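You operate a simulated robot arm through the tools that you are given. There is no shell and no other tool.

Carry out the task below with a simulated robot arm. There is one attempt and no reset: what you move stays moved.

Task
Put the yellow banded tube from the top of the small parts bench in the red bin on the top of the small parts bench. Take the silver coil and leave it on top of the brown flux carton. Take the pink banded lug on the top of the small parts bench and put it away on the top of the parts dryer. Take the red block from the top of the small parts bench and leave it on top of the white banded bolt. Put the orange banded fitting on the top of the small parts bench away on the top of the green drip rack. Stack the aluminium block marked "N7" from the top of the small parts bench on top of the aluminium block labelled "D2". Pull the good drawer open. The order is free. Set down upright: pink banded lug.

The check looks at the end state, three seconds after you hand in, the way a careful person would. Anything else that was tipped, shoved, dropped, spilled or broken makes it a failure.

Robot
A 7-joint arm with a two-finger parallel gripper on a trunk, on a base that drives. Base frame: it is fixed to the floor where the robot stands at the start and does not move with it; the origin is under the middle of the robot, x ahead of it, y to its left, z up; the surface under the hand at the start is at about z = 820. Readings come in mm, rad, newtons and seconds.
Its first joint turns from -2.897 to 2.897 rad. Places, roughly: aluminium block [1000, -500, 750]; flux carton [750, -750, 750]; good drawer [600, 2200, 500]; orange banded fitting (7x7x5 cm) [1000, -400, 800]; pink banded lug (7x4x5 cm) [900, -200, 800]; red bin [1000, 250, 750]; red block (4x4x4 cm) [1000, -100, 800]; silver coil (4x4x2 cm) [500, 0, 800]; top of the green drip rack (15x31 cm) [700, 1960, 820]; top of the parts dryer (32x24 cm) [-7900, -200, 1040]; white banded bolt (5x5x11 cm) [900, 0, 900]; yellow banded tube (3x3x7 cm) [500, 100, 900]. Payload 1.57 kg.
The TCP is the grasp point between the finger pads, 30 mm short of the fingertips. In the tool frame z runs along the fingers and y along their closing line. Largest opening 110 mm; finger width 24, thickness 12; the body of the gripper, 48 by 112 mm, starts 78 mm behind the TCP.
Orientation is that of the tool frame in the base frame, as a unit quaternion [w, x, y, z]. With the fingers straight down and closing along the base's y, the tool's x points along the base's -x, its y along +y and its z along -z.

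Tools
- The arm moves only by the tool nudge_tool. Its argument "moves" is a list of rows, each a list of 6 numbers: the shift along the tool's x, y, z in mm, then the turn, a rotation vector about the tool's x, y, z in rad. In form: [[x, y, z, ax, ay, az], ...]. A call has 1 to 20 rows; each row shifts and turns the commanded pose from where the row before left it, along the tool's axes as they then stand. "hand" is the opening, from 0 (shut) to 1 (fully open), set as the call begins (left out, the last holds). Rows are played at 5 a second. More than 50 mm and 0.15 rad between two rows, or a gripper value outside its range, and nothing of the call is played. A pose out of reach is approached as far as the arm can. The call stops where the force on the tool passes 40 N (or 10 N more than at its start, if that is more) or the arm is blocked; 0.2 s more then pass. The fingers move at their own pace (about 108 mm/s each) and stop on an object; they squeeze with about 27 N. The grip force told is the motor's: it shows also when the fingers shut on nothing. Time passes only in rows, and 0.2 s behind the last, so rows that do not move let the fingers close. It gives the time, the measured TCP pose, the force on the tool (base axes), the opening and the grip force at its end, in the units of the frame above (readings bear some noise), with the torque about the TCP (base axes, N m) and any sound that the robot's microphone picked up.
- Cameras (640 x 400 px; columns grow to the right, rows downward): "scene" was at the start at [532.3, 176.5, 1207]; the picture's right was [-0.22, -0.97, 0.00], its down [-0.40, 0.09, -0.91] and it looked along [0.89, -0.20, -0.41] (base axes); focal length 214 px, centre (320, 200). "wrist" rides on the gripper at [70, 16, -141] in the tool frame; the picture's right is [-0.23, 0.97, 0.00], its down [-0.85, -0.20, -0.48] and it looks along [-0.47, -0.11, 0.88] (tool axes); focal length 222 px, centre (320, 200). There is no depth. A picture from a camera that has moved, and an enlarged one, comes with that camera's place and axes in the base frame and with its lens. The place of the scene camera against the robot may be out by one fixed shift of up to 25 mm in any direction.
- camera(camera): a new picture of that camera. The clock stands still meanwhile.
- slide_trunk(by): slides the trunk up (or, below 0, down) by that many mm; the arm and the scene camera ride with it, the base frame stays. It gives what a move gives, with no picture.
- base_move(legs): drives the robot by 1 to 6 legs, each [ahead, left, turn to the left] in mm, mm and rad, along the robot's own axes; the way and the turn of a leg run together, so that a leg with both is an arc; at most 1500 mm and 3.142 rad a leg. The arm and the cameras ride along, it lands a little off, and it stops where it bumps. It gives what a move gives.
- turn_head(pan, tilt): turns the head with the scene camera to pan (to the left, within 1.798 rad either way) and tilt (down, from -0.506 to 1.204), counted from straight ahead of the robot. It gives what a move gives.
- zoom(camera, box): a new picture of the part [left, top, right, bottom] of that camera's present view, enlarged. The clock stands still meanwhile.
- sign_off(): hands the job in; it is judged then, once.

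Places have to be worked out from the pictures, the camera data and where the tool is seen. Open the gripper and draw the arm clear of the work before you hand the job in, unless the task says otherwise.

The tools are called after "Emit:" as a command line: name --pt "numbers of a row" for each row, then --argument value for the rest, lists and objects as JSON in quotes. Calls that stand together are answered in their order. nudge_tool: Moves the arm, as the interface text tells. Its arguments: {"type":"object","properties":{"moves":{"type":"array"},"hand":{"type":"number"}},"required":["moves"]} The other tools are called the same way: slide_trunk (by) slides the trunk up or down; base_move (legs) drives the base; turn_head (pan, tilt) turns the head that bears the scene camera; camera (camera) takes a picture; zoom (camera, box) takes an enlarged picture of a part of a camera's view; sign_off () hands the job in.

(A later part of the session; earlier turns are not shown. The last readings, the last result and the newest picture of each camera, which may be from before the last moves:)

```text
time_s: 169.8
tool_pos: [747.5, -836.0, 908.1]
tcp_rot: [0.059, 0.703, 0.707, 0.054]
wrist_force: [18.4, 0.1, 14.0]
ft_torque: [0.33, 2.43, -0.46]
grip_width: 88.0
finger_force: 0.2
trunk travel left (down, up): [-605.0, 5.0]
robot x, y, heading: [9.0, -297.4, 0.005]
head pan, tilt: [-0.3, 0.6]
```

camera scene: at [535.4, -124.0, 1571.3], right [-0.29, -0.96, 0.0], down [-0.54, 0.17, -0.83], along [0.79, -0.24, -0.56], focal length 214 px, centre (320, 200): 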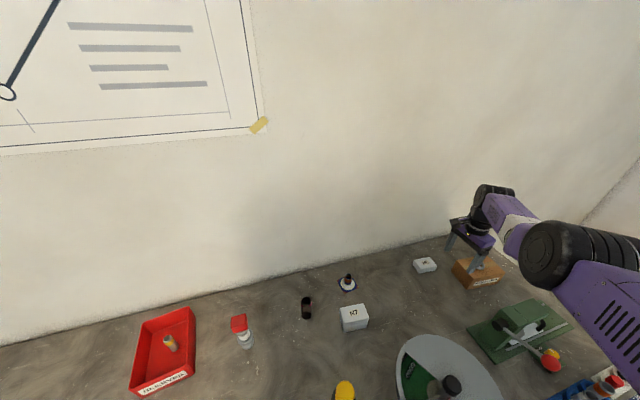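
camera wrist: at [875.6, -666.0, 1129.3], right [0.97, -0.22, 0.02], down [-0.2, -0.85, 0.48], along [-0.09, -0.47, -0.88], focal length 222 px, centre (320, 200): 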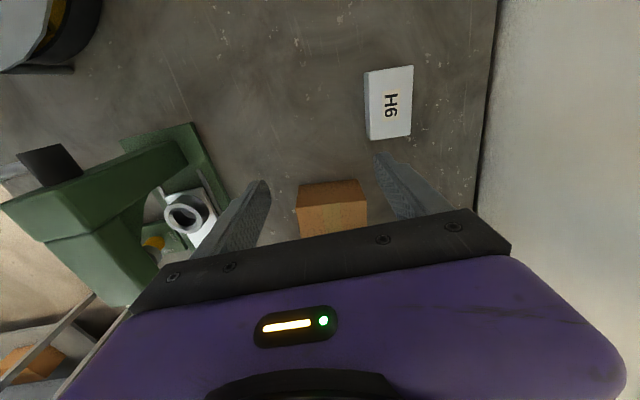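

Contact felt (18 N in x, 14 N in z). I stop and look before anything else.

Emit:
camera --camera "wrist"

Emit:
camera --camera "scene"

Emit:
zoom --camera "scene" --box '[400, 180, 640, 400]'

```text
taken
camera wrist: at [741.0, -764.0, 1050.5], right [0.96, -0.22, 0.16], down [-0.27, -0.85, 0.45], along [0.04, -0.47, -0.88], focal length 222 px, centre (320, 200)
```

wrist: 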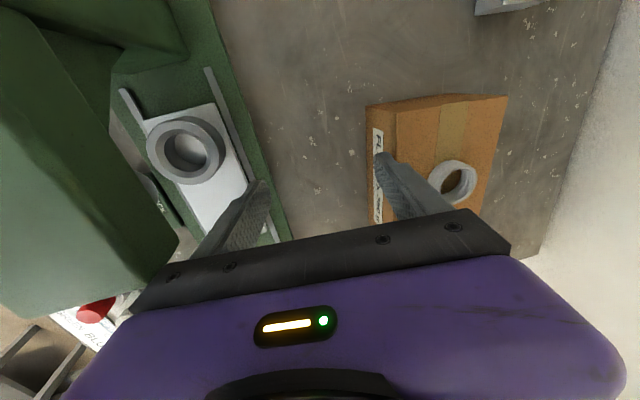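

```text
taken
camera scene: at [535.8, -123.5, 1571.4], right [-0.29, -0.96, 0.0], down [-0.54, 0.17, -0.82], along [0.79, -0.24, -0.57], focal length 214 px, centre (320, 200)
```

scene: 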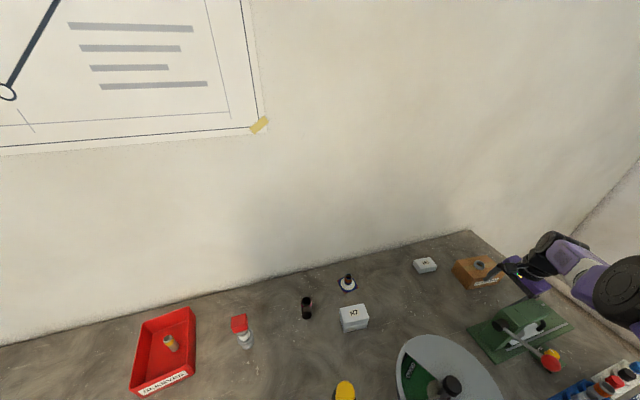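

```text
1.82 times, centred on (520, 290) of scene
camera zoom: at [535.8, -123.5, 1571.4], right [-0.29, -0.96, 0.0], down [-0.54, 0.17, -0.82], along [0.79, -0.24, -0.57], focal length 390 px, centre (-44, 36)
```

zoom: 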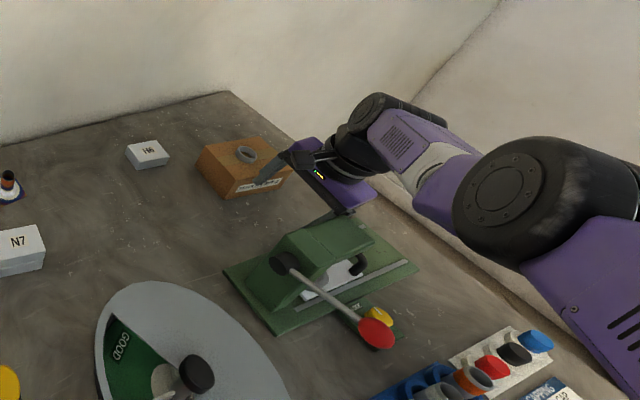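

The hand drifted between the press and the carton; a finger or the body leans on the press. I go straight up (no x motion) at once.

Emit:
nudge_tool --pt "0 3 -20 0 0 0" --pt "0 6 -40 0 0 0" --pt "0 6 -40 0 0 0" --pt "0 0 0 0 0 0"

Emit:
camera --camera "wrist"

Emit:
camera --camera "scene"

```text
time_s: 170.8
tool_pos: [760.9, -858.5, 996.9]
tcp_rot: [0.054, 0.703, 0.707, 0.055]
wrist_force: [0.5, 0.2, 0.3]
ft_torque: [0.0, 0.02, 0.03]
grip_width: 88.2
finger_force: 0.0
out of reach, approached as far as the arm can: row 1, 2, 3
trunk travel left (down, up): [-605.0, 5.0]
robot x, y, heading: [10.2, -296.6, 0.0]
head pan, tilt: [-0.3, 0.6]
```

```text
taken
camera wrist: at [756.3, -788.8, 1138.8], right [0.96, -0.22, 0.15], down [-0.27, -0.86, 0.44], along [0.03, -0.47, -0.88], focal length 222 px, centre (320, 200)
```

wrist: 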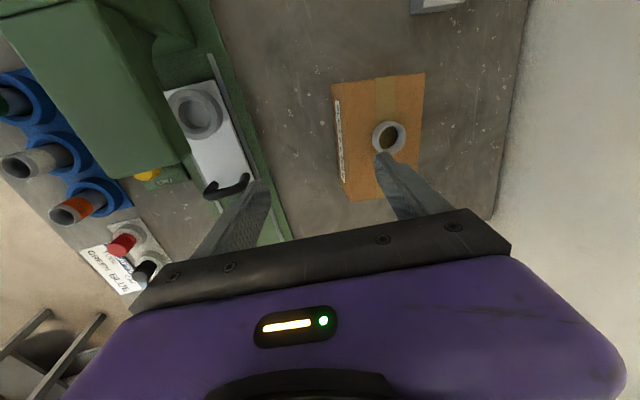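

```text
taken
camera scene: at [535.3, -124.0, 1571.3], right [-0.29, -0.96, 0.0], down [-0.54, 0.17, -0.83], along [0.79, -0.24, -0.56], focal length 214 px, centre (320, 200)
```

scene: 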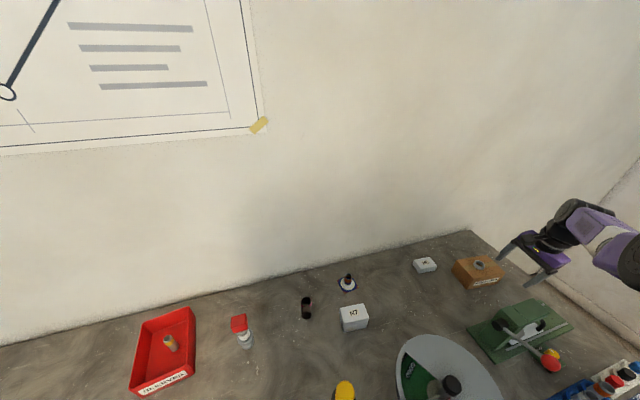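

I move up to a safe height first.

Emit:
nudge_tool --pt "0 6 -40 0 0 0" --pt "0 6 -40 0 0 0" --pt "0 6 -40 0 0 0" --pt "0 6 -40 0 0 0" --pt "0 0 0 0 0 0"

Emit:
zoom --camera "scene" --box '[400, 180, 640, 400]'

Emit:
camera --camera "wrist"

```text
time_s: 172.1
tool_pos: [776.9, -881.0, 1154.7]
tcp_rot: [0.055, 0.704, 0.707, 0.054]
wrist_force: [0.3, -0.3, -0.3]
ft_torque: [0.0, 0.01, 0.01]
grip_width: 87.8
finger_force: 0.0
out of reach, approached as far as the arm can: row 1, 2, 3
trunk travel left (down, up): [-605.0, 5.0]
robot x, y, heading: [9.7, -294.1, 0.001]
head pan, tilt: [-0.3, 0.6]
```

```text
1.82 times, centred on (520, 290) of scene
camera zoom: at [535.3, -124.0, 1571.3], right [-0.29, -0.96, 0.0], down [-0.54, 0.17, -0.83], along [0.79, -0.24, -0.56], focal length 390 px, centre (-44, 36)
```

zoom: 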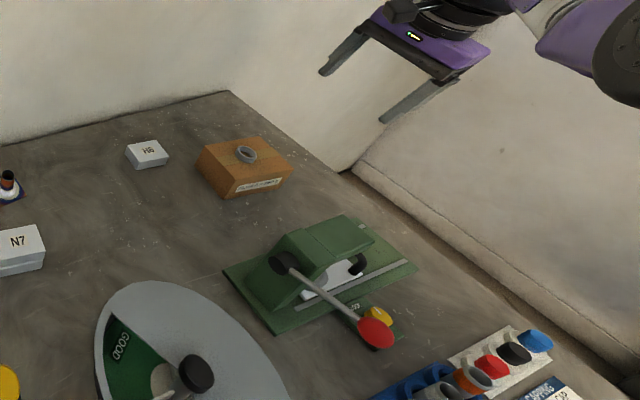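

```text
taken
camera wrist: at [771.2, -809.7, 1297.3], right [0.96, -0.22, 0.15], down [-0.27, -0.86, 0.44], along [0.03, -0.47, -0.88], focal length 222 px, centre (320, 200)
```

wrist: 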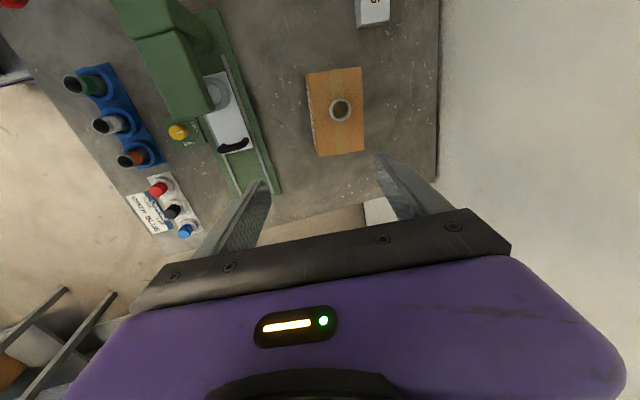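

Nothing was displaced. Now I level the tool and try a "roll and back" about the arm axis to work the redundant joints off their stops.

Emit:
nudge_tool --pt "0 0 0 0.14 0 0" --pt "0 0 0 0.015 0 0" --pt "0 0 0 0 0 0"

Emit:
nudge_tool --pt "0 0 0 -0.08 0.11 0" --pt "0 0 0 -0.08 0.11 0" --pt "0 0 0 -0.08 0.11 0" --pt "0 0 0 -0.08 0.11 0" --pt "0 0 0 0 0 0"

Emit:
nudge_tool --pt "0 0 0 0.08 -0.11 0" --pt "0 0 0 0.08 -0.11 0" --pt "0 0 0 0.08 -0.11 0" --pt "0 0 0 0.08 -0.11 0" --pt "0 0 0 0 0 0"

Emit:
nudge_tool --pt "12 -16 0 0 0 0" --pt "12 -16 0 0 0 0" --pt "0 0 0 0 0 0"

```text
time_s: 172.8
tool_pos: [764.4, -863.9, 1153.2]
tcp_rot: [0.001, 0.706, 0.708, -0.001]
wrist_force: [0.1, 0.5, 0.0]
ft_torque: [-0.06, 0.03, 0.0]
grip_width: 88.0
finger_force: 0.1
out of reach, approached as far as the arm can: row 1
trunk travel left (down, up): [-605.0, 5.0]
robot x, y, heading: [9.2, -297.4, 0.002]
head pan, tilt: [-0.3, 0.6]
```

```text
time_s: 174.1
tool_pos: [733.4, -830.3, 1155.0]
tcp_rot: [-0.041, 0.68, 0.683, 0.265]
wrist_force: [-0.4, -0.1, -0.7]
ft_torque: [0.02, 0.01, 0.0]
grip_width: 87.9
finger_force: 0.1
out of reach, approached as far as the arm can: row 1, 2, 3, 4
trunk travel left (down, up): [-605.0, 5.0]
robot x, y, heading: [11.5, -298.2, -0.0]
head pan, tilt: [-0.3, 0.6]
```

```text
time_s: 175.2
tool_pos: [757.6, -867.7, 1152.7]
tcp_rot: [0.0, 0.706, 0.708, -0.001]
wrist_force: [0.6, -0.1, 0.1]
ft_torque: [-0.07, 0.0, 0.04]
grip_width: 88.3
finger_force: 0.3
out of reach, approached as far as the arm can: row 1, 2, 3, 4
trunk travel left (down, up): [-605.0, 5.0]
robot x, y, heading: [8.6, -296.9, 0.001]
head pan, tilt: [-0.3, 0.6]
```

```text
time_s: 176.1
tool_pos: [749.4, -874.1, 1150.7]
tcp_rot: [0.0, 0.706, 0.708, -0.001]
wrist_force: [0.4, 0.2, -0.7]
ft_torque: [0.0, 0.02, 0.01]
grip_width: 88.1
finger_force: 0.1
out of reach, approached as far as the arm can: row 1, 2
trunk travel left (down, up): [-605.0, 5.0]
robot x, y, heading: [7.2, -293.8, 0.004]
head pan, tilt: [-0.3, 0.6]
```

Same result; try the opposite roll, larger.

Emit:
nudge_tool --pt "0 0 0 0.08 -0.11 0" --pt "0 0 0 0.08 -0.11 0" --pt "0 0 0 0.08 -0.11 0" --pt "0 0 0 0.08 -0.11 0" --pt "0 0 0 0.08 -0.11 0" --pt "0 0 0 0.08 -0.11 0" --pt "0 0 0 0 0 0"

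Emit:
nudge_tool --pt "0 0 0 -0.08 0.11 0" --pt "0 0 0 -0.08 0.11 0" --pt "0 0 0 -0.08 0.11 0" --pt "0 0 0 -0.08 0.11 0" --pt "0 0 0 -0.08 0.11 0" --pt "0 0 0 -0.08 0.11 0" --pt "0 0 0 0 0 0"

Emit:
nudge_tool --pt "12 -16 0 0 0 0" --pt "12 -16 0 0 0 0" --pt "0 0 0 0 0 0"

Emit:
camera --camera "scene"

```text
time_s: 177.7
tool_pos: [765.2, -891.2, 1149.0]
tcp_rot: [0.064, 0.648, 0.649, -0.394]
wrist_force: [-0.3, -0.6, 0.5]
ft_torque: [-0.01, 0.02, -0.03]
grip_width: 88.1
finger_force: 0.0
out of reach, approached as far as the arm can: row 1, 2, 3, 4
trunk travel left (down, up): [-605.0, 5.0]
robot x, y, heading: [5.8, -296.0, 0.003]
head pan, tilt: [-0.3, 0.6]
```

```text
time_s: 179.2
tool_pos: [751.8, -874.3, 1149.5]
tcp_rot: [0.002, 0.706, 0.708, -0.001]
wrist_force: [0.4, 0.0, -0.2]
ft_torque: [-0.02, -0.03, -0.01]
grip_width: 88.1
finger_force: 0.1
out of reach, approached as far as the arm can: row 4, 5, 6
trunk travel left (down, up): [-605.0, 5.0]
robot x, y, heading: [8.6, -291.8, 0.003]
head pan, tilt: [-0.3, 0.6]
```

```text
time_s: 180.1
tool_pos: [741.1, -880.4, 1148.3]
tcp_rot: [0.0, 0.706, 0.708, -0.001]
wrist_force: [0.1, -0.5, -0.3]
ft_torque: [-0.01, 0.0, 0.02]
grip_width: 88.0
finger_force: 0.1
out of reach, approached as far as the arm can: row 1, 2
trunk travel left (down, up): [-605.0, 5.0]
robot x, y, heading: [8.7, -294.7, -0.001]
head pan, tilt: [-0.3, 0.6]
```

```text
taken
camera scene: at [535.4, -124.0, 1571.3], right [-0.29, -0.96, 0.0], down [-0.54, 0.17, -0.83], along [0.79, -0.24, -0.56], focal length 214 px, centre (320, 200)
```

scene: 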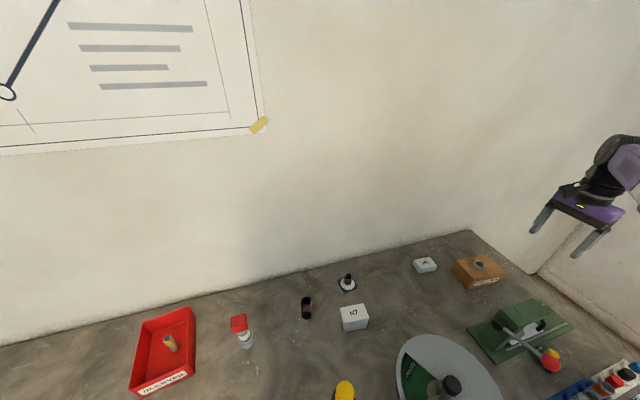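

With the roll beyond ~0.5 rad the rows tracked freely. I roll again and then pull inward from the rolled pose.

Emit:
nudge_tool --pt "0 0 0 0.08 -0.11 0" --pt "0 0 0 0.08 -0.11 0" --pt "0 0 0 0.08 -0.11 0" --pt "0 0 0 0.08 -0.11 0" --pt "0 0 0 0.08 -0.11 0" --pt "0 0 0 0.08 -0.11 0" --pt "0 0 0 0.08 -0.11 0" --pt "0 0 0 0 0 0"

Emit:
nudge_tool --pt "12 -16 0 0 0 0" --pt "12 -16 0 0 0 0" --pt "12 -16 0 0 0 0" --pt "0 0 0 0 0 0"

Emit:
turn_head --pan -0.7 --tilt 0.5

Emit:
camera --camera "scene"

```text
time_s: 181.8
tool_pos: [757.7, -897.3, 1145.5]
tcp_rot: [0.073, 0.628, 0.627, -0.454]
wrist_force: [-0.2, -0.2, 0.2]
ft_torque: [-0.01, -0.02, -0.01]
grip_width: 88.1
finger_force: 0.1
out of reach, approached as far as the arm can: row 1, 2, 3, 4
trunk travel left (down, up): [-605.0, 5.0]
robot x, y, heading: [8.8, -293.2, -0.002]
head pan, tilt: [-0.3, 0.6]
```

```text
time_s: 182.8
tool_pos: [753.7, -897.9, 1137.4]
tcp_rot: [0.072, 0.629, 0.627, -0.454]
wrist_force: [-0.7, 0.9, 0.6]
ft_torque: [0.04, -0.03, 0.01]
grip_width: 87.8
finger_force: 0.2
out of reach, approached as far as the arm can: row 1, 2, 3
trunk travel left (down, up): [-605.0, 5.0]
robot x, y, heading: [6.9, -295.4, 0.003]
head pan, tilt: [-0.3, 0.6]
```

```text
time_s: 183.7
tool_pos: [753.6, -898.2, 1137.7]
tcp_rot: [0.071, 0.628, 0.629, -0.453]
wrist_force: [0.1, -1.2, 0.5]
ft_torque: [0.05, -0.01, 0.01]
grip_width: 87.9
finger_force: 0.0
trunk travel left (down, up): [-605.0, 5.0]
robot x, y, heading: [9.3, -295.9, 0.002]
head pan, tilt: [-0.7, 0.499]
```

```text
taken
camera scene: at [520.7, -156.5, 1580.3], right [-0.64, -0.77, 0.0], down [-0.37, 0.31, -0.88], along [0.67, -0.56, -0.48], focal length 214 px, centre (320, 200)
```

scene: 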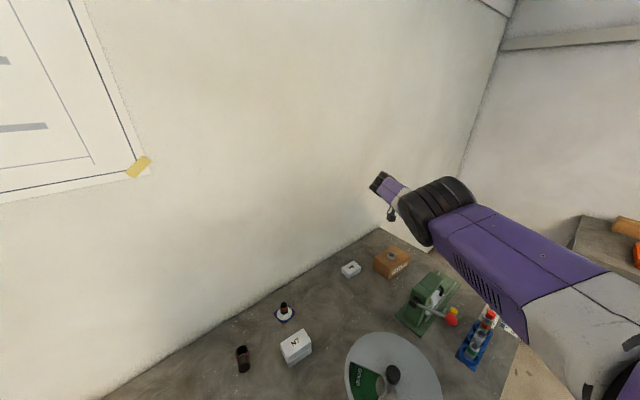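

I test outward and vertical moves from the rolled pose to learn what is locked.

Emit:
nudge_tool --pt "-12 16 0 0 0 0" --pt "0 0 0 0 0 0"

Emit:
nudge_tool --pt "0 0 0 0.08 -0.11 0" --pt "0 0 0 0.08 -0.11 0" --pt "0 0 0 0.08 -0.11 0" --pt "0 0 0 0.08 -0.11 0" --pt "0 0 0 0 0 0"

Emit:
nudge_tool --pt "12 -16 0 0 0 0" --pt "12 -16 0 0 0 0" --pt "0 0 0 0 0 0"

Emit:
camera --camera "scene"

```text
time_s: 184.3
tool_pos: [756.1, -897.3, 1141.5]
tcp_rot: [0.074, 0.628, 0.629, -0.453]
wrist_force: [0.2, -0.1, 0.1]
ft_torque: [-0.02, -0.02, 0.01]
grip_width: 87.9
finger_force: 0.1
out of reach, approached as far as the arm can: row 1
trunk travel left (down, up): [-605.0, 5.0]
robot x, y, heading: [9.3, -296.1, 0.002]
head pan, tilt: [-0.7, 0.499]
```

```text
time_s: 185.5
tool_pos: [731.2, -869.2, 1141.2]
tcp_rot: [-0.109, -0.518, -0.518, 0.672]
wrist_force: [0.5, 0.8, 0.1]
ft_torque: [0.0, -0.03, 0.0]
grip_width: 88.1
finger_force: 0.1
out of reach, approached as far as the arm can: row 1, 2, 3, 4
trunk travel left (down, up): [-605.0, 5.0]
robot x, y, heading: [7.0, -298.7, 0.001]
head pan, tilt: [-0.7, 0.499]
```

```text
time_s: 186.3
tool_pos: [725.7, -864.1, 1126.8]
tcp_rot: [-0.108, -0.518, -0.518, 0.672]
wrist_force: [0.7, 0.1, 0.6]
ft_torque: [0.0, 0.03, -0.01]
grip_width: 88.1
finger_force: 0.0
out of reach, approached as far as the arm can: row 1, 2
trunk travel left (down, up): [-605.0, 5.0]
robot x, y, heading: [10.0, -297.4, 0.001]
head pan, tilt: [-0.7, 0.499]
```

```text
taken
camera scene: at [520.7, -156.5, 1580.4], right [-0.64, -0.77, 0.0], down [-0.37, 0.31, -0.88], along [0.67, -0.56, -0.48], focal length 214 px, centre (320, 200)
```

scene: 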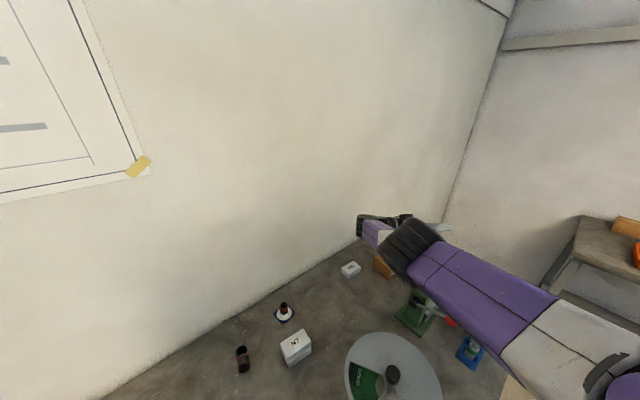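

Both radial directions are refused, so the elbow is straight at its stop. I level the hand again, then plan a gentle press of closed fingertips on an empty patch of bench, which should push the elbow off its stop.

Emit:
nudge_tool --pt "0 0 0 -0.08 0.11 0" --pt "0 0 0 -0.08 0.11 0" --pt "0 0 0 -0.08 0.11 0" --pt "0 0 0 -0.08 0.11 0" --pt "0 0 0 -0.08 0.11 0" --pt "0 0 0 -0.08 0.11 0" --pt "0 0 0 -0.08 0.11 0" --pt "0 0 0 -0.08 0.11 0" --pt "0 0 0 -0.08 0.11 0" --pt "0 0 0 -0.08 0.11 0" --pt "0 0 0 -0.08 0.11 0" --pt "0 0 0 0 0 0"

Emit:
camera --camera "scene"

```text
time_s: 188.9
tool_pos: [747.5, -874.5, 1115.5]
tcp_rot: [0.001, 0.706, 0.708, 0.001]
wrist_force: [-0.1, 0.6, 0.3]
ft_torque: [-0.01, 0.0, 0.02]
grip_width: 88.2
finger_force: 0.0
out of reach, approached as far as the arm can: row 1, 2, 3, 4, 5, 10, 11
trunk travel left (down, up): [-605.0, 5.0]
robot x, y, heading: [9.8, -297.6, 0.001]
head pan, tilt: [-0.7, 0.499]
```

```text
taken
camera scene: at [520.7, -156.6, 1580.4], right [-0.64, -0.77, 0.0], down [-0.37, 0.31, -0.88], along [0.67, -0.56, -0.48], focal length 214 px, centre (320, 200)
```

scene: 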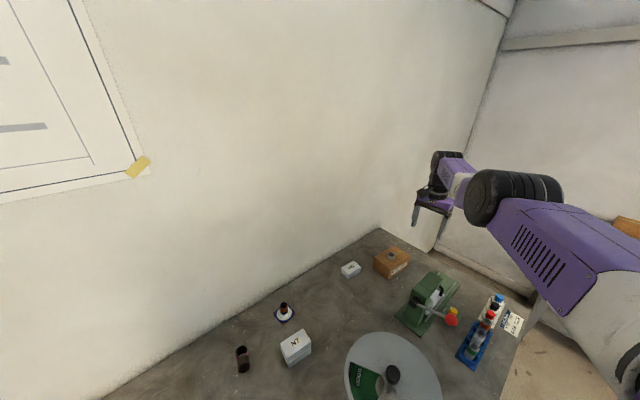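

Yaw back and swing along the arc to over the empty bench patch around (970,-530), still high.

Emit:
turn_head --pan -0.3 --tilt 0.6

Emit:
nudge_tool --pt "0 0 0 0 0 -0.143" --pt "0 0 0 0 0 -0.143" --pt "0 0 0 0 0 -0.143" --pt "0 0 0 0 0 -0.143" --pt "0 0 0 0 0 -0.143" --pt "0 0 0 0 0 -0.143" --pt "0 0 0 0 0 -0.143" --pt "0 0 0 0 0 -0.143" --pt "0 0 0 0 0 -0.143" --pt "0 0 0 0 0 -0.143" --pt "0 0 0 0 0 -0.143" --pt "0 0 0 0 0 0" --hand 0

Emit:
nudge_tool --pt "-28 35 0 0 0 0" --pt "-27 36 0 0 0 0" --pt "-26 37 0 0 0 0" --pt "-24 38 0 0 0 0" --pt "-22 39 0 0 0 0" --pt "-20 40 0 0 0 0" --pt "-18 41 0 0 0 0" --pt "-15 42 0 0 0 0" --pt "-12 43 0 0 0 0" --pt "0 0 0 0 0 0"

Emit:
camera --camera "scene"

```text
time_s: 189.8
tool_pos: [749.1, -874.1, 1114.1]
tcp_rot: [0.003, 0.705, 0.709, -0.001]
wrist_force: [0.0, 0.1, 0.0]
ft_torque: [-0.04, 0.02, 0.01]
grip_width: 87.8
finger_force: 0.1
trunk travel left (down, up): [-605.0, 5.0]
robot x, y, heading: [10.7, -297.0, 0.002]
head pan, tilt: [-0.3, 0.6]
```

```text
time_s: 192.4
tool_pos: [749.5, -875.5, 1115.8]
tcp_rot: [0.001, -0.004, 1.0, -0.002]
wrist_force: [0.4, 0.8, 0.0]
ft_torque: [-0.03, 0.0, -0.02]
grip_width: 0.1
finger_force: 21.0
trunk travel left (down, up): [-605.0, 5.0]
robot x, y, heading: [7.5, -295.3, 0.005]
head pan, tilt: [-0.3, 0.6]
```

```text
time_s: 194.6
tool_pos: [936.3, -522.2, 1113.5]
tcp_rot: [0.0, -0.003, 1.0, -0.002]
wrist_force: [-0.3, -1.3, 0.1]
ft_torque: [0.01, -0.03, 0.0]
grip_width: 0.1
finger_force: 21.7
trunk travel left (down, up): [-605.0, 5.0]
robot x, y, heading: [11.8, -296.3, 0.008]
head pan, tilt: [-0.3, 0.6]
```

```text
taken
camera scene: at [535.3, -123.9, 1571.3], right [-0.29, -0.96, 0.0], down [-0.54, 0.17, -0.83], along [0.79, -0.24, -0.56], focal length 214 px, centre (320, 200)
```

scene: 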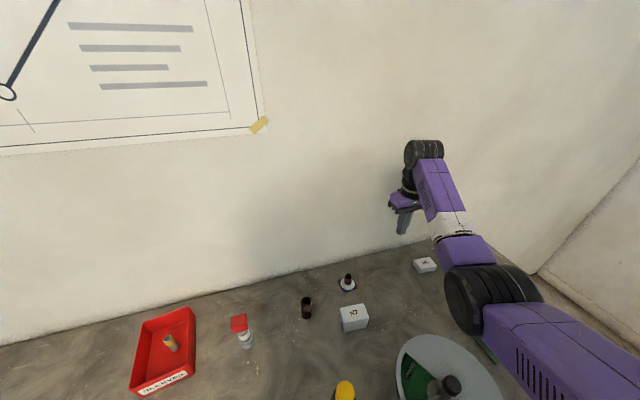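

That entire swing tracked without any refusal, and the elbow looks bent again. Test an inward pull.

Emit:
nudge_tool --pt "25 10 0 0 0 0" --pt "25 10 0 0 0 0" --pt "0 0 0 0 0 0"

Emit:
camera --camera "scene"

```text
time_s: 195.4
tool_pos: [887.1, -502.9, 1114.7]
tcp_rot: [0.0, -0.004, 1.0, -0.001]
wrist_force: [-1.6, -0.2, 0.2]
ft_torque: [-0.03, 0.03, 0.03]
grip_width: 0.1
finger_force: 21.5
trunk travel left (down, up): [-605.0, 5.0]
robot x, y, heading: [10.9, -293.6, 0.0]
head pan, tilt: [-0.3, 0.6]
```

```text
taken
camera scene: at [535.5, -123.8, 1571.2], right [-0.29, -0.96, 0.0], down [-0.54, 0.17, -0.83], along [0.79, -0.24, -0.56], focal length 214 px, centre (320, 200)
```

scene: 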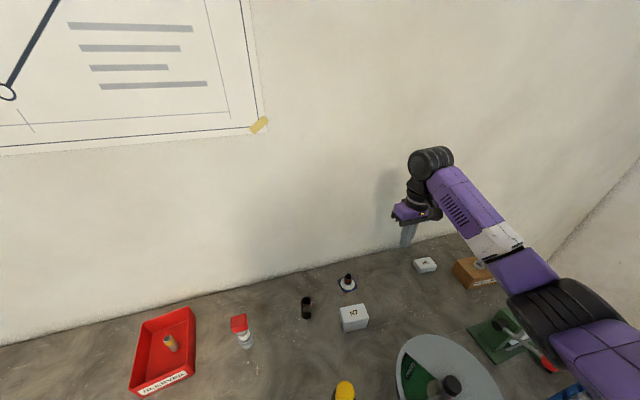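

The arm tracks freely now, with the elbow on the right side (away from the head). I rise, lower the trunk to the height where the arm is level for the fitting, and shift the base a little closer.

Emit:
nudge_tool --pt "0 0 -40 0 0 0" --pt "0 0 -40 0 0 0" --pt "0 0 -40 0 0 0" --pt "0 0 0 0 0 0" --hand 0.7

Emit:
slide_trunk --by -240

Emit:
base_move --legs '[[14, -36, 0]]'

Emit:
camera --camera "scene"

Emit:
camera --camera "wrist"

```text
time_s: 196.4
tool_pos: [889.6, -502.4, 1234.4]
tcp_rot: [0.0, -0.003, 1.0, -0.001]
wrist_force: [-0.5, -0.2, -0.5]
ft_torque: [0.05, 0.02, 0.01]
grip_width: 76.9
finger_force: 0.2
trunk travel left (down, up): [-605.0, 5.0]
robot x, y, heading: [8.2, -297.1, 0.004]
head pan, tilt: [-0.3, 0.6]
```

```text
time_s: 198.9
tool_pos: [889.9, -503.2, 994.6]
tcp_rot: [0.0, -0.002, 1.0, -0.003]
wrist_force: [-0.6, 1.2, 0.1]
ft_torque: [0.03, 0.0, -0.02]
grip_width: 76.9
finger_force: 0.0
trunk travel left (down, up): [-365.0, 245.0]
robot x, y, heading: [9.3, -296.8, -0.0]
head pan, tilt: [-0.3, 0.6]
```

```text
time_s: 199.8
tool_pos: [904.5, -538.6, 993.9]
tcp_rot: [0.001, -0.003, 1.0, -0.002]
wrist_force: [0.5, 0.0, -0.2]
ft_torque: [0.01, -0.01, 0.03]
grip_width: 76.9
finger_force: 0.0
trunk travel left (down, up): [-365.0, 245.0]
robot x, y, heading: [20.6, -333.7, -0.002]
head pan, tilt: [-0.3, 0.6]
```

```text
taken
camera scene: at [549.7, -160.3, 1331.3], right [-0.29, -0.96, 0.0], down [-0.54, 0.17, -0.83], along [0.79, -0.24, -0.56], focal length 214 px, centre (320, 200)
```

scene: 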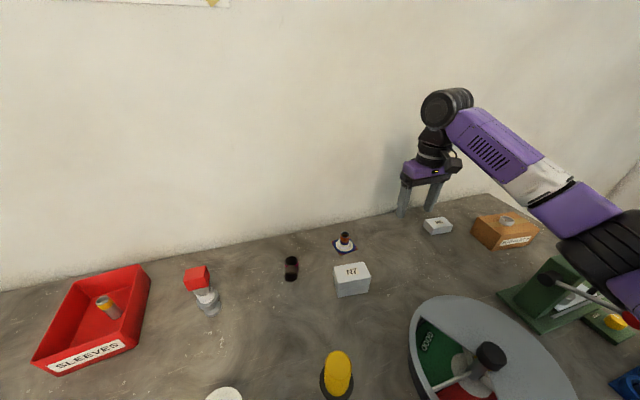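

```text
taken
camera wrist: at [834.4, -522.1, 1135.3], right [0.22, 0.97, 0.0], down [0.86, -0.19, 0.48], along [0.47, -0.11, -0.88], focal length 222 px, centre (320, 200)
```

wrist: 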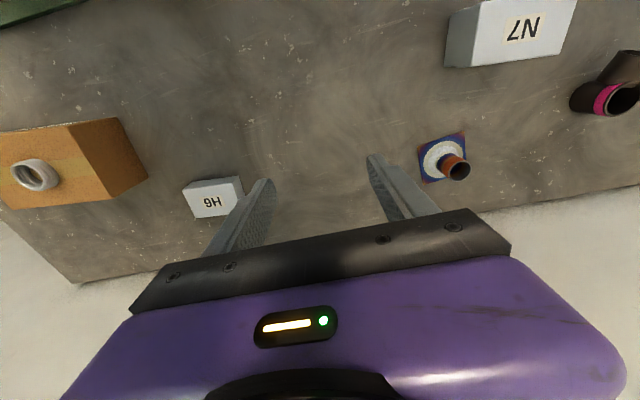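

Clear. Move over to above the fitting.

Emit:
nudge_tool --pt "-14 40 0 0 0 0" --pt "-14 40 0 0 0 0" --pt "-14 40 0 0 0 0" --pt "-13 42 0 0 0 0" --pt "0 0 0 0 0 0"

Emit:
camera --camera "wrist"

Emit:
zoom --camera "wrist" --box '[200, 80, 440, 230]'

Emit:
camera --camera "scene"

```text
time_s: 201.0
tool_pos: [959.4, -375.0, 993.3]
tcp_rot: [0.001, -0.003, 1.0, -0.002]
wrist_force: [0.4, -1.0, 0.3]
ft_torque: [0.01, 0.0, -0.01]
grip_width: 76.9
finger_force: 0.0
trunk travel left (down, up): [-365.0, 245.0]
robot x, y, heading: [22.6, -333.8, 0.006]
head pan, tilt: [-0.3, 0.6]
```

```text
taken
camera wrist: at [889.8, -359.1, 1134.6], right [0.22, 0.97, 0.0], down [0.86, -0.19, 0.48], along [0.47, -0.11, -0.88], focal length 222 px, centre (320, 200)
```

wrist: 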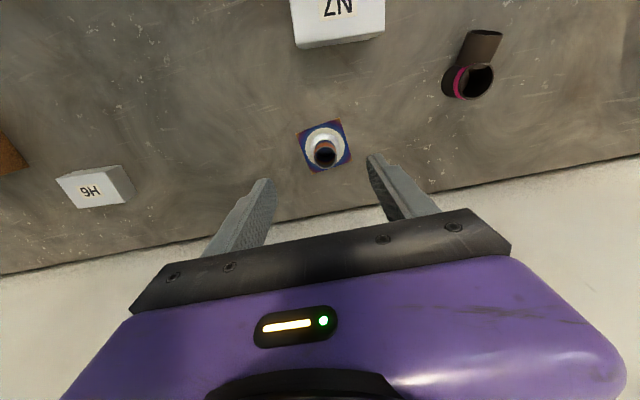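

```text
2.67 times, centred on (320, 155) of wrist
camera zoom: at [889.8, -359.1, 1134.6], right [0.22, 0.97, 0.0], down [0.86, -0.19, 0.48], along [0.47, -0.11, -0.88], focal length 592 px, centre (320, 320)
```

zoom: 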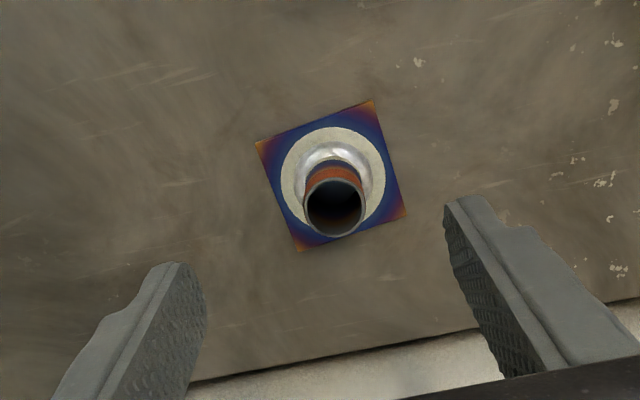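

```text
taken
camera scene: at [549.6, -160.1, 1331.3], right [-0.29, -0.96, 0.0], down [-0.54, 0.17, -0.83], along [0.79, -0.24, -0.56], focal length 214 px, centre (320, 200)
```

scene: 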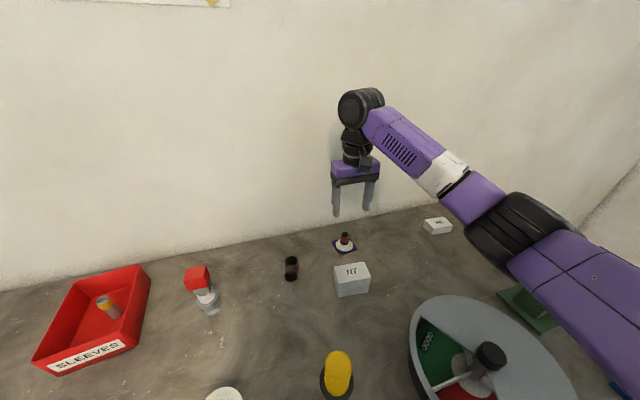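

Pipe centre (971,-371), top z≈880. Align (+11.5,+4) and descend to z≈873.

Emit:
nudge_tool --pt "-11.5 4 20 0 0 0" --pt "0 0 40 0 0 0" --pt "0 0 30 0 0 0" --pt "0 0 0 0 0 0"

Emit:
camera --camera "wrist"

Emit:
zoom --camera "wrist" --box '[200, 100, 440, 250]'

```text
time_s: 202.0
tool_pos: [971.8, -373.0, 902.8]
tcp_rot: [0.0, -0.002, 1.0, -0.002]
wrist_force: [-0.8, 0.3, 0.7]
ft_torque: [-0.03, -0.02, 0.02]
grip_width: 76.8
finger_force: 0.1
trunk travel left (down, up): [-365.0, 245.0]
robot x, y, heading: [22.8, -331.7, 0.002]
head pan, tilt: [-0.3, 0.6]
```

```text
taken
camera wrist: at [900.7, -354.5, 1044.5], right [0.22, 0.98, 0.0], down [0.86, -0.19, 0.48], along [0.47, -0.11, -0.88], focal length 222 px, centre (320, 200)
```

wrist: 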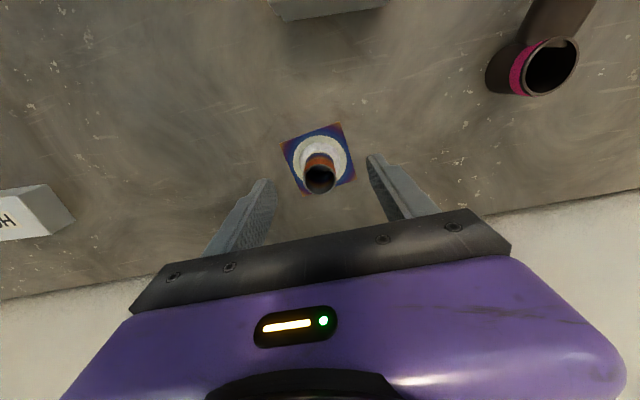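

```text
2.67 times, centred on (320, 175) of wrist
camera zoom: at [900.7, -354.5, 1044.5], right [0.22, 0.98, 0.0], down [0.86, -0.19, 0.48], along [0.47, -0.11, -0.88], focal length 592 px, centre (320, 267)
```

zoom: 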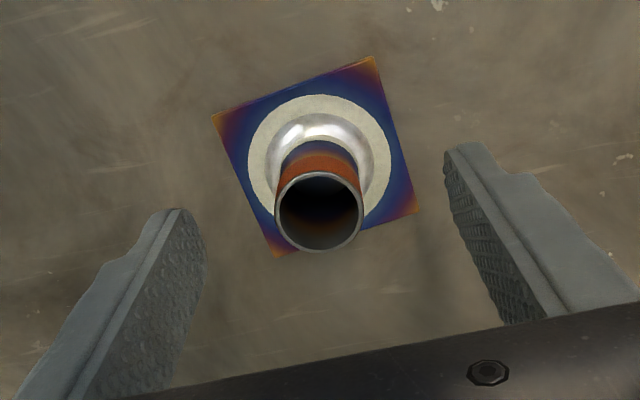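

Refined: top z≈867, centre (975,-372). Shift +4 in x, descend to z≈867 and close.

Emit:
nudge_tool --pt "-4 -0.5 15 0 0 0" --pt "0 0 15 0 0 0" --pt "0 0 6 0 0 0" --pt "0 0 0 0 0 0"

Emit:
nudge_tool --pt "0 0 0 0 0 0" --pt "0 0 0 0 0 0" --pt "0 0 0 0 0 0" --pt "0 0 0 0 0 0" --hand 0

Emit:
zoom --camera "wrist" --box '[200, 100, 440, 250]'

```text
time_s: 203.0
tool_pos: [974.1, -374.1, 865.7]
tcp_rot: [0.0, -0.002, 1.0, -0.002]
wrist_force: [0.0, 0.2, 0.4]
ft_torque: [0.0, 0.03, -0.01]
grip_width: 77.0
finger_force: 0.1
trunk travel left (down, up): [-365.0, 245.0]
robot x, y, heading: [20.7, -330.0, 0.006]
head pan, tilt: [-0.3, 0.6]
```

```text
time_s: 204.0
tool_pos: [973.0, -374.7, 867.8]
tcp_rot: [0.001, -0.003, 1.0, -0.002]
wrist_force: [0.2, 0.3, -0.1]
ft_torque: [-0.01, 0.02, -0.02]
grip_width: 27.9
finger_force: 26.5
trunk travel left (down, up): [-365.0, 245.0]
robot x, y, heading: [24.0, -332.4, -0.001]
head pan, tilt: [-0.3, 0.6]
```

```text
2.67 times, centred on (320, 175) of wrist
camera zoom: at [903.8, -356.3, 1008.3], right [0.22, 0.97, 0.0], down [0.86, -0.19, 0.48], along [0.47, -0.11, -0.88], focal length 592 px, centre (320, 267)
```

zoom: 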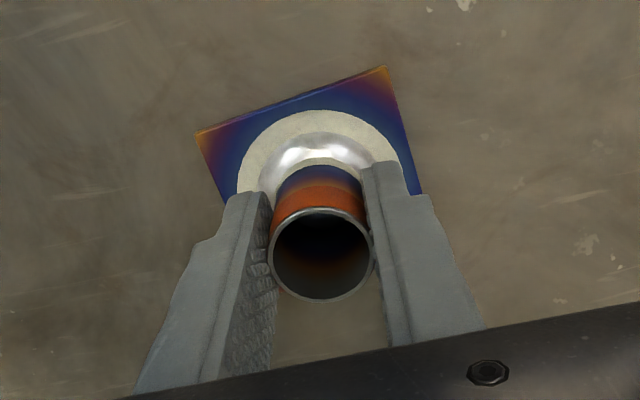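

Gripped (28 mm). Lift, retract the hand toward the robot, and check.

Emit:
nudge_tool --pt "0 0 -20 0 0 0" --pt "0 0 -40 0 0 0" --pt "0 0 -40 0 0 0" --pt "0 0 -40 0 0 0" --pt "0 0 0 0 0 0"

Emit:
nudge_tool --pt "40 -15 0 0 0 0" --pt "40 -15 0 0 0 0" --pt "40 -15 0 0 0 0" --pt "40 -15 0 0 0 0" --pt "40 -15 0 0 0 0" --pt "0 0 0 0 0 0"

Emit:
camera --camera "wrist"

Emit:
camera --camera "scene"

```text
time_s: 205.2
tool_pos: [974.4, -375.2, 1009.4]
tcp_rot: [0.0, -0.003, 1.0, -0.002]
wrist_force: [0.0, -0.1, -2.1]
ft_torque: [-0.02, 0.0, -0.02]
grip_width: 28.0
finger_force: 27.3
trunk travel left (down, up): [-365.0, 245.0]
robot x, y, heading: [21.9, -328.8, 0.004]
head pan, tilt: [-0.3, 0.6]
```

```text
time_s: 206.6
tool_pos: [772.4, -451.3, 1009.9]
tcp_rot: [0.0, -0.003, 1.0, -0.002]
wrist_force: [-0.2, -0.1, -2.4]
ft_torque: [-0.03, 0.03, 0.0]
grip_width: 28.0
finger_force: 27.1
trunk travel left (down, up): [-365.0, 245.0]
robot x, y, heading: [25.2, -330.0, 0.001]
head pan, tilt: [-0.3, 0.6]
```

```text
taken
camera wrist: at [702.3, -433.6, 1151.1], right [0.22, 0.97, 0.0], down [0.86, -0.19, 0.48], along [0.47, -0.11, -0.88], focal length 222 px, centre (320, 200)
```

wrist: 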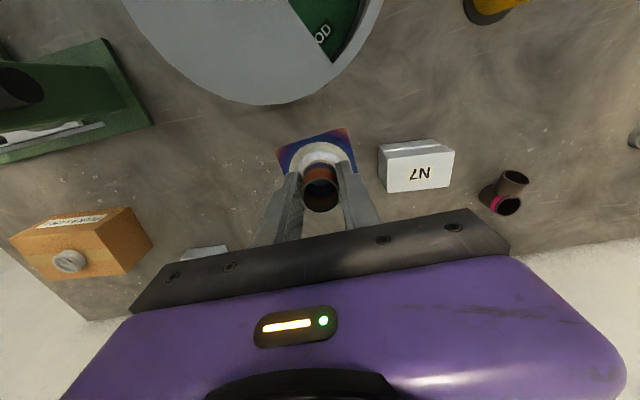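

```text
taken
camera scene: at [549.8, -160.3, 1331.2], right [-0.29, -0.96, 0.0], down [-0.54, 0.17, -0.82], along [0.79, -0.24, -0.57], focal length 214 px, centre (320, 200)
```

scene: 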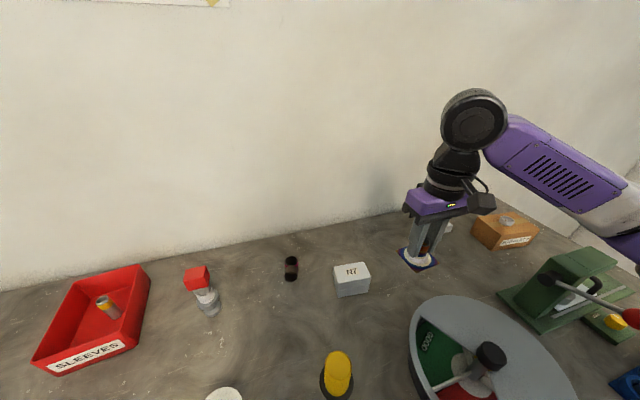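

I raise the trunk for clearance from the press lever, then back away from the bench.

Emit:
slide_trunk --by 120

Emit:
base_move --legs '[[-450, 0, 0]]'

Emit:
turn_head --pan 1.4 --tilt 0.4

Emit:
camera --camera "scene"

Emit:
camera --camera "wrist"

```text
time_s: 208.1
tool_pos: [772.1, -452.4, 1129.5]
tcp_rot: [0.0, -0.003, 1.0, -0.001]
wrist_force: [-1.1, -1.1, -1.8]
ft_torque: [0.0, 0.02, -0.01]
grip_width: 27.9
finger_force: 26.8
trunk travel left (down, up): [-485.0, 125.0]
robot x, y, heading: [20.2, -331.1, 0.0]
head pan, tilt: [-0.3, 0.6]
```

```text
time_s: 210.8
tool_pos: [326.2, -448.9, 1129.4]
tcp_rot: [0.0, -0.005, 1.0, -0.002]
wrist_force: [0.8, 0.6, -2.2]
ft_torque: [-0.01, 0.0, 0.03]
grip_width: 27.8
finger_force: 27.0
trunk travel left (down, up): [-485.0, 125.0]
robot x, y, heading: [-425.6, -336.6, 0.008]
head pan, tilt: [-0.3, 0.6]
```

```text
time_s: 212.5
tool_pos: [324.6, -448.9, 1130.6]
tcp_rot: [0.0, -0.005, 1.0, -0.002]
wrist_force: [-0.2, -0.4, -1.7]
ft_torque: [-0.01, -0.03, 0.0]
grip_width: 27.7
finger_force: 27.3
trunk travel left (down, up): [-485.0, 125.0]
robot x, y, heading: [-422.1, -337.6, 0.013]
head pan, tilt: [1.4, 0.4]
```

```text
taken
camera scene: at [32.0, -43.0, 1469.5], right [0.99, -0.16, 0.0], down [-0.06, -0.38, -0.92], along [0.15, 0.91, -0.39], focal length 214 px, centre (320, 200)
```

scene: 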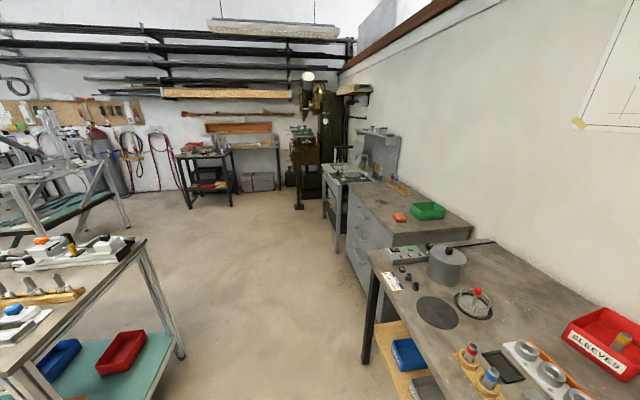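

```text
taken
camera wrist: at [256.0, -432.2, 1271.2], right [0.22, 0.98, 0.0], down [0.86, -0.19, 0.48], along [0.47, -0.11, -0.88], focal length 222 px, centre (320, 200)
```

wrist: 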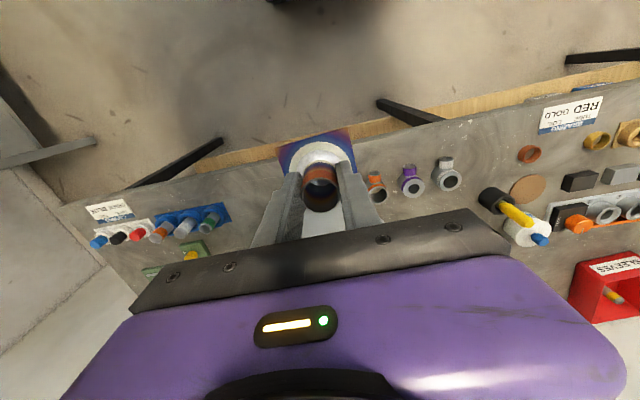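

I zoom in on the left area: second bench, drawers, and beyond.

Emit:
zoom --camera "scene" --box '[280, 100, 480, 300]'

Emit:
zoom --camera "scene" --box '[300, 130, 420, 230]'

Emit:
zoom --camera "scene" --box '[0, 120, 200, 400]'

```text
2.00 times, centred on (380, 200) of scene
camera zoom: at [32.0, -43.0, 1469.5], right [0.99, -0.16, 0.0], down [-0.06, -0.38, -0.92], along [0.15, 0.91, -0.39], focal length 429 px, centre (200, 200)
```

zoom: 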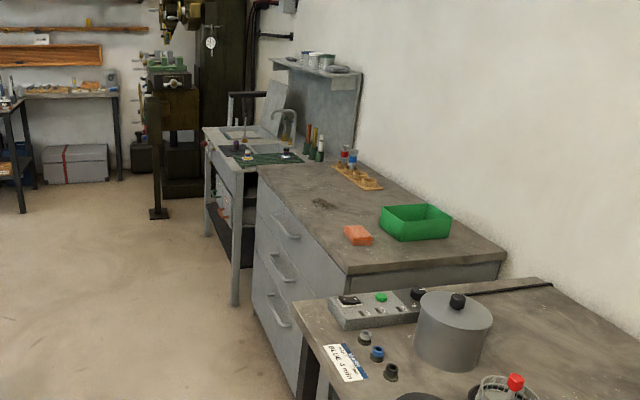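

```text
4.00 times, centred on (360, 180) of scene
camera zoom: at [32.0, -43.0, 1469.5], right [0.99, -0.16, 0.0], down [-0.06, -0.38, -0.92], along [0.15, 0.91, -0.39], focal length 858 px, centre (160, 280)
```

zoom: 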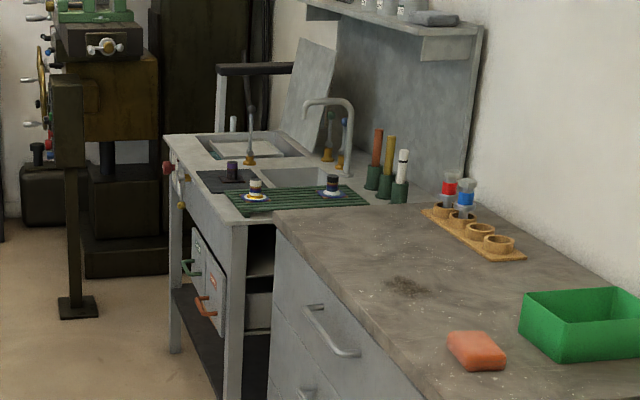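

```text
1.43 times, centred on (100, 260) of scene
camera zoom: at [32.0, -43.0, 1469.5], right [0.99, -0.16, 0.0], down [-0.06, -0.38, -0.92], along [0.15, 0.91, -0.39], focal length 306 px, centre (634, 114)
```

zoom: 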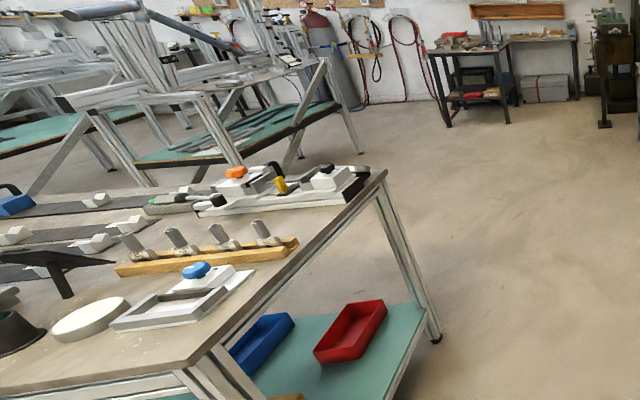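

The rack is on the sink station beyond the second bench, with small drawers (green/red handles) below it. I retract the hand, move the base into the aisle centre and drive left.

Emit:
nudge_tool --pt "35 0 0 0 0 0" --pt "35 0 0 0 0 0" --pt "0 0 0 0 0 0"

Emit:
base_move --legs '[[130, 0, -0.012], [0, 1000, 0]]'

Emit:
camera --camera "scene"

Emit:
camera --camera "wrist"

```text
time_s: 213.3
tool_pos: [255.1, -450.2, 1129.8]
tcp_rot: [0.0, -0.005, 1.0, -0.001]
wrist_force: [0.0, 0.2, -2.1]
ft_torque: [-0.01, 0.02, 0.02]
grip_width: 27.4
finger_force: 26.7
trunk travel left (down, up): [-485.0, 125.0]
robot x, y, heading: [-427.4, -335.0, 0.01]
head pan, tilt: [1.4, 0.4]
```

```text
time_s: 219.4
tool_pos: [387.6, 551.0, 1129.6]
tcp_rot: [0.0, 0.001, 1.0, -0.002]
wrist_force: [0.1, -0.7, -1.1]
ft_torque: [-0.03, 0.0, 0.02]
grip_width: 27.7
finger_force: 26.9
trunk travel left (down, up): [-485.0, 125.0]
robot x, y, heading: [-291.4, 670.3, -0.008]
head pan, tilt: [1.4, 0.4]
```

```text
taken
camera scene: at [167.6, 959.8, 1469.5], right [0.98, -0.17, 0.0], down [-0.07, -0.38, -0.92], along [0.16, 0.91, -0.39], focal length 214 px, centre (320, 200)
```

scene: 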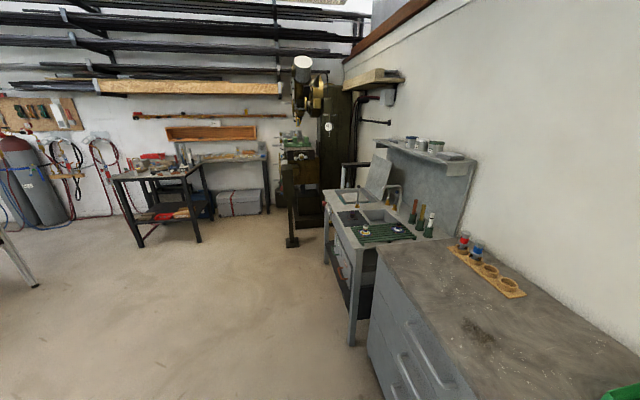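

```text
taken
camera wrist: at [317.7, 568.3, 1271.3], right [0.23, 0.97, 0.0], down [0.85, -0.2, 0.48], along [0.47, -0.11, -0.88], focal length 222 px, centre (320, 200)
```

wrist: 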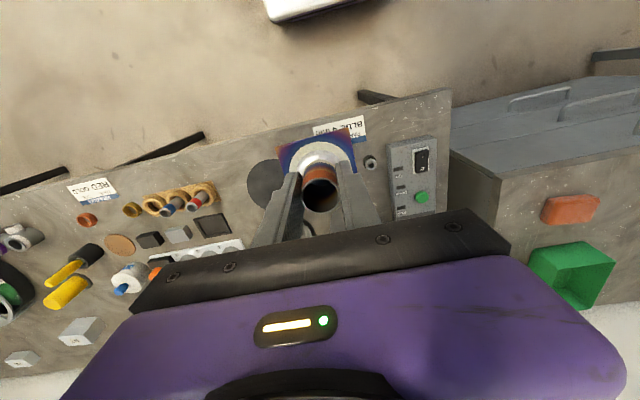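

Path is free. Continue left ~1000 mm more and look.

Emit:
base_move --legs '[[0, 1000, 0.008]]'

Emit:
turn_head --pan 0.5 --tilt 0.7

Emit:
camera --camera "scene"

Emit:
camera --camera "wrist"

```text
time_s: 224.5
tool_pos: [389.7, 1538.2, 1129.3]
tcp_rot: [0.0, 0.0, 1.0, -0.002]
wrist_force: [-1.4, 0.4, -1.0]
ft_torque: [-0.04, -0.02, 0.02]
grip_width: 27.9
finger_force: 27.2
trunk travel left (down, up): [-485.0, 125.0]
robot x, y, heading: [-285.9, 1663.7, 0.001]
head pan, tilt: [1.4, 0.4]
```

```text
time_s: 225.7
tool_pos: [388.3, 1538.3, 1130.5]
tcp_rot: [0.0, 0.0, 1.0, -0.002]
wrist_force: [0.2, -0.6, -1.4]
ft_torque: [0.03, 0.0, 0.0]
grip_width: 27.6
finger_force: 27.1
trunk travel left (down, up): [-485.0, 125.0]
robot x, y, heading: [-290.6, 1659.8, -0.0]
head pan, tilt: [0.499, 0.7]
```

```text
taken
camera scene: at [228.9, 1896.8, 1442.7], right [0.48, -0.88, 0.0], down [-0.57, -0.31, -0.77], along [0.67, 0.37, -0.64], focal length 214 px, centre (320, 200)
```

scene: 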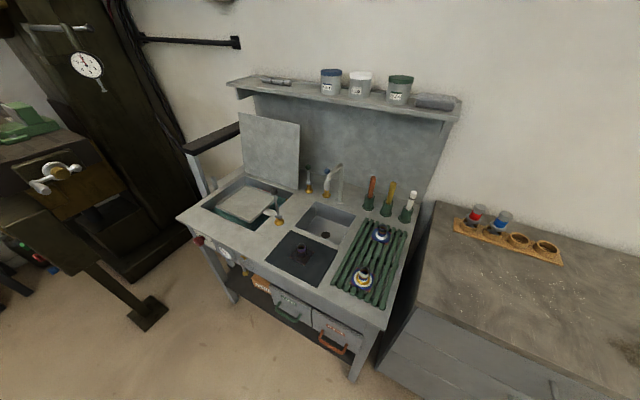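

```text
taken
camera wrist: at [320.7, 1556.1, 1271.3], right [0.23, 0.97, 0.0], down [0.85, -0.2, 0.48], along [0.47, -0.11, -0.88], focal length 222 px, centre (320, 200)
```

wrist: 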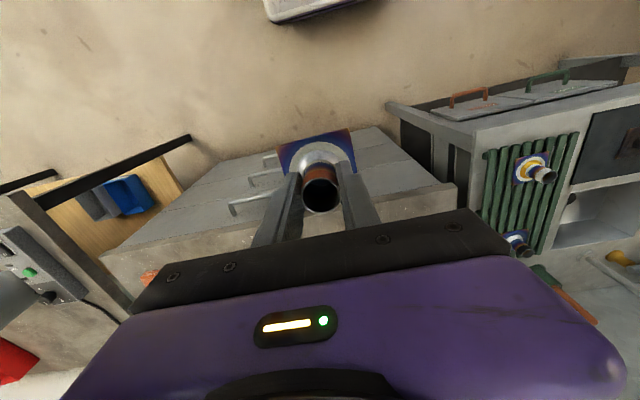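

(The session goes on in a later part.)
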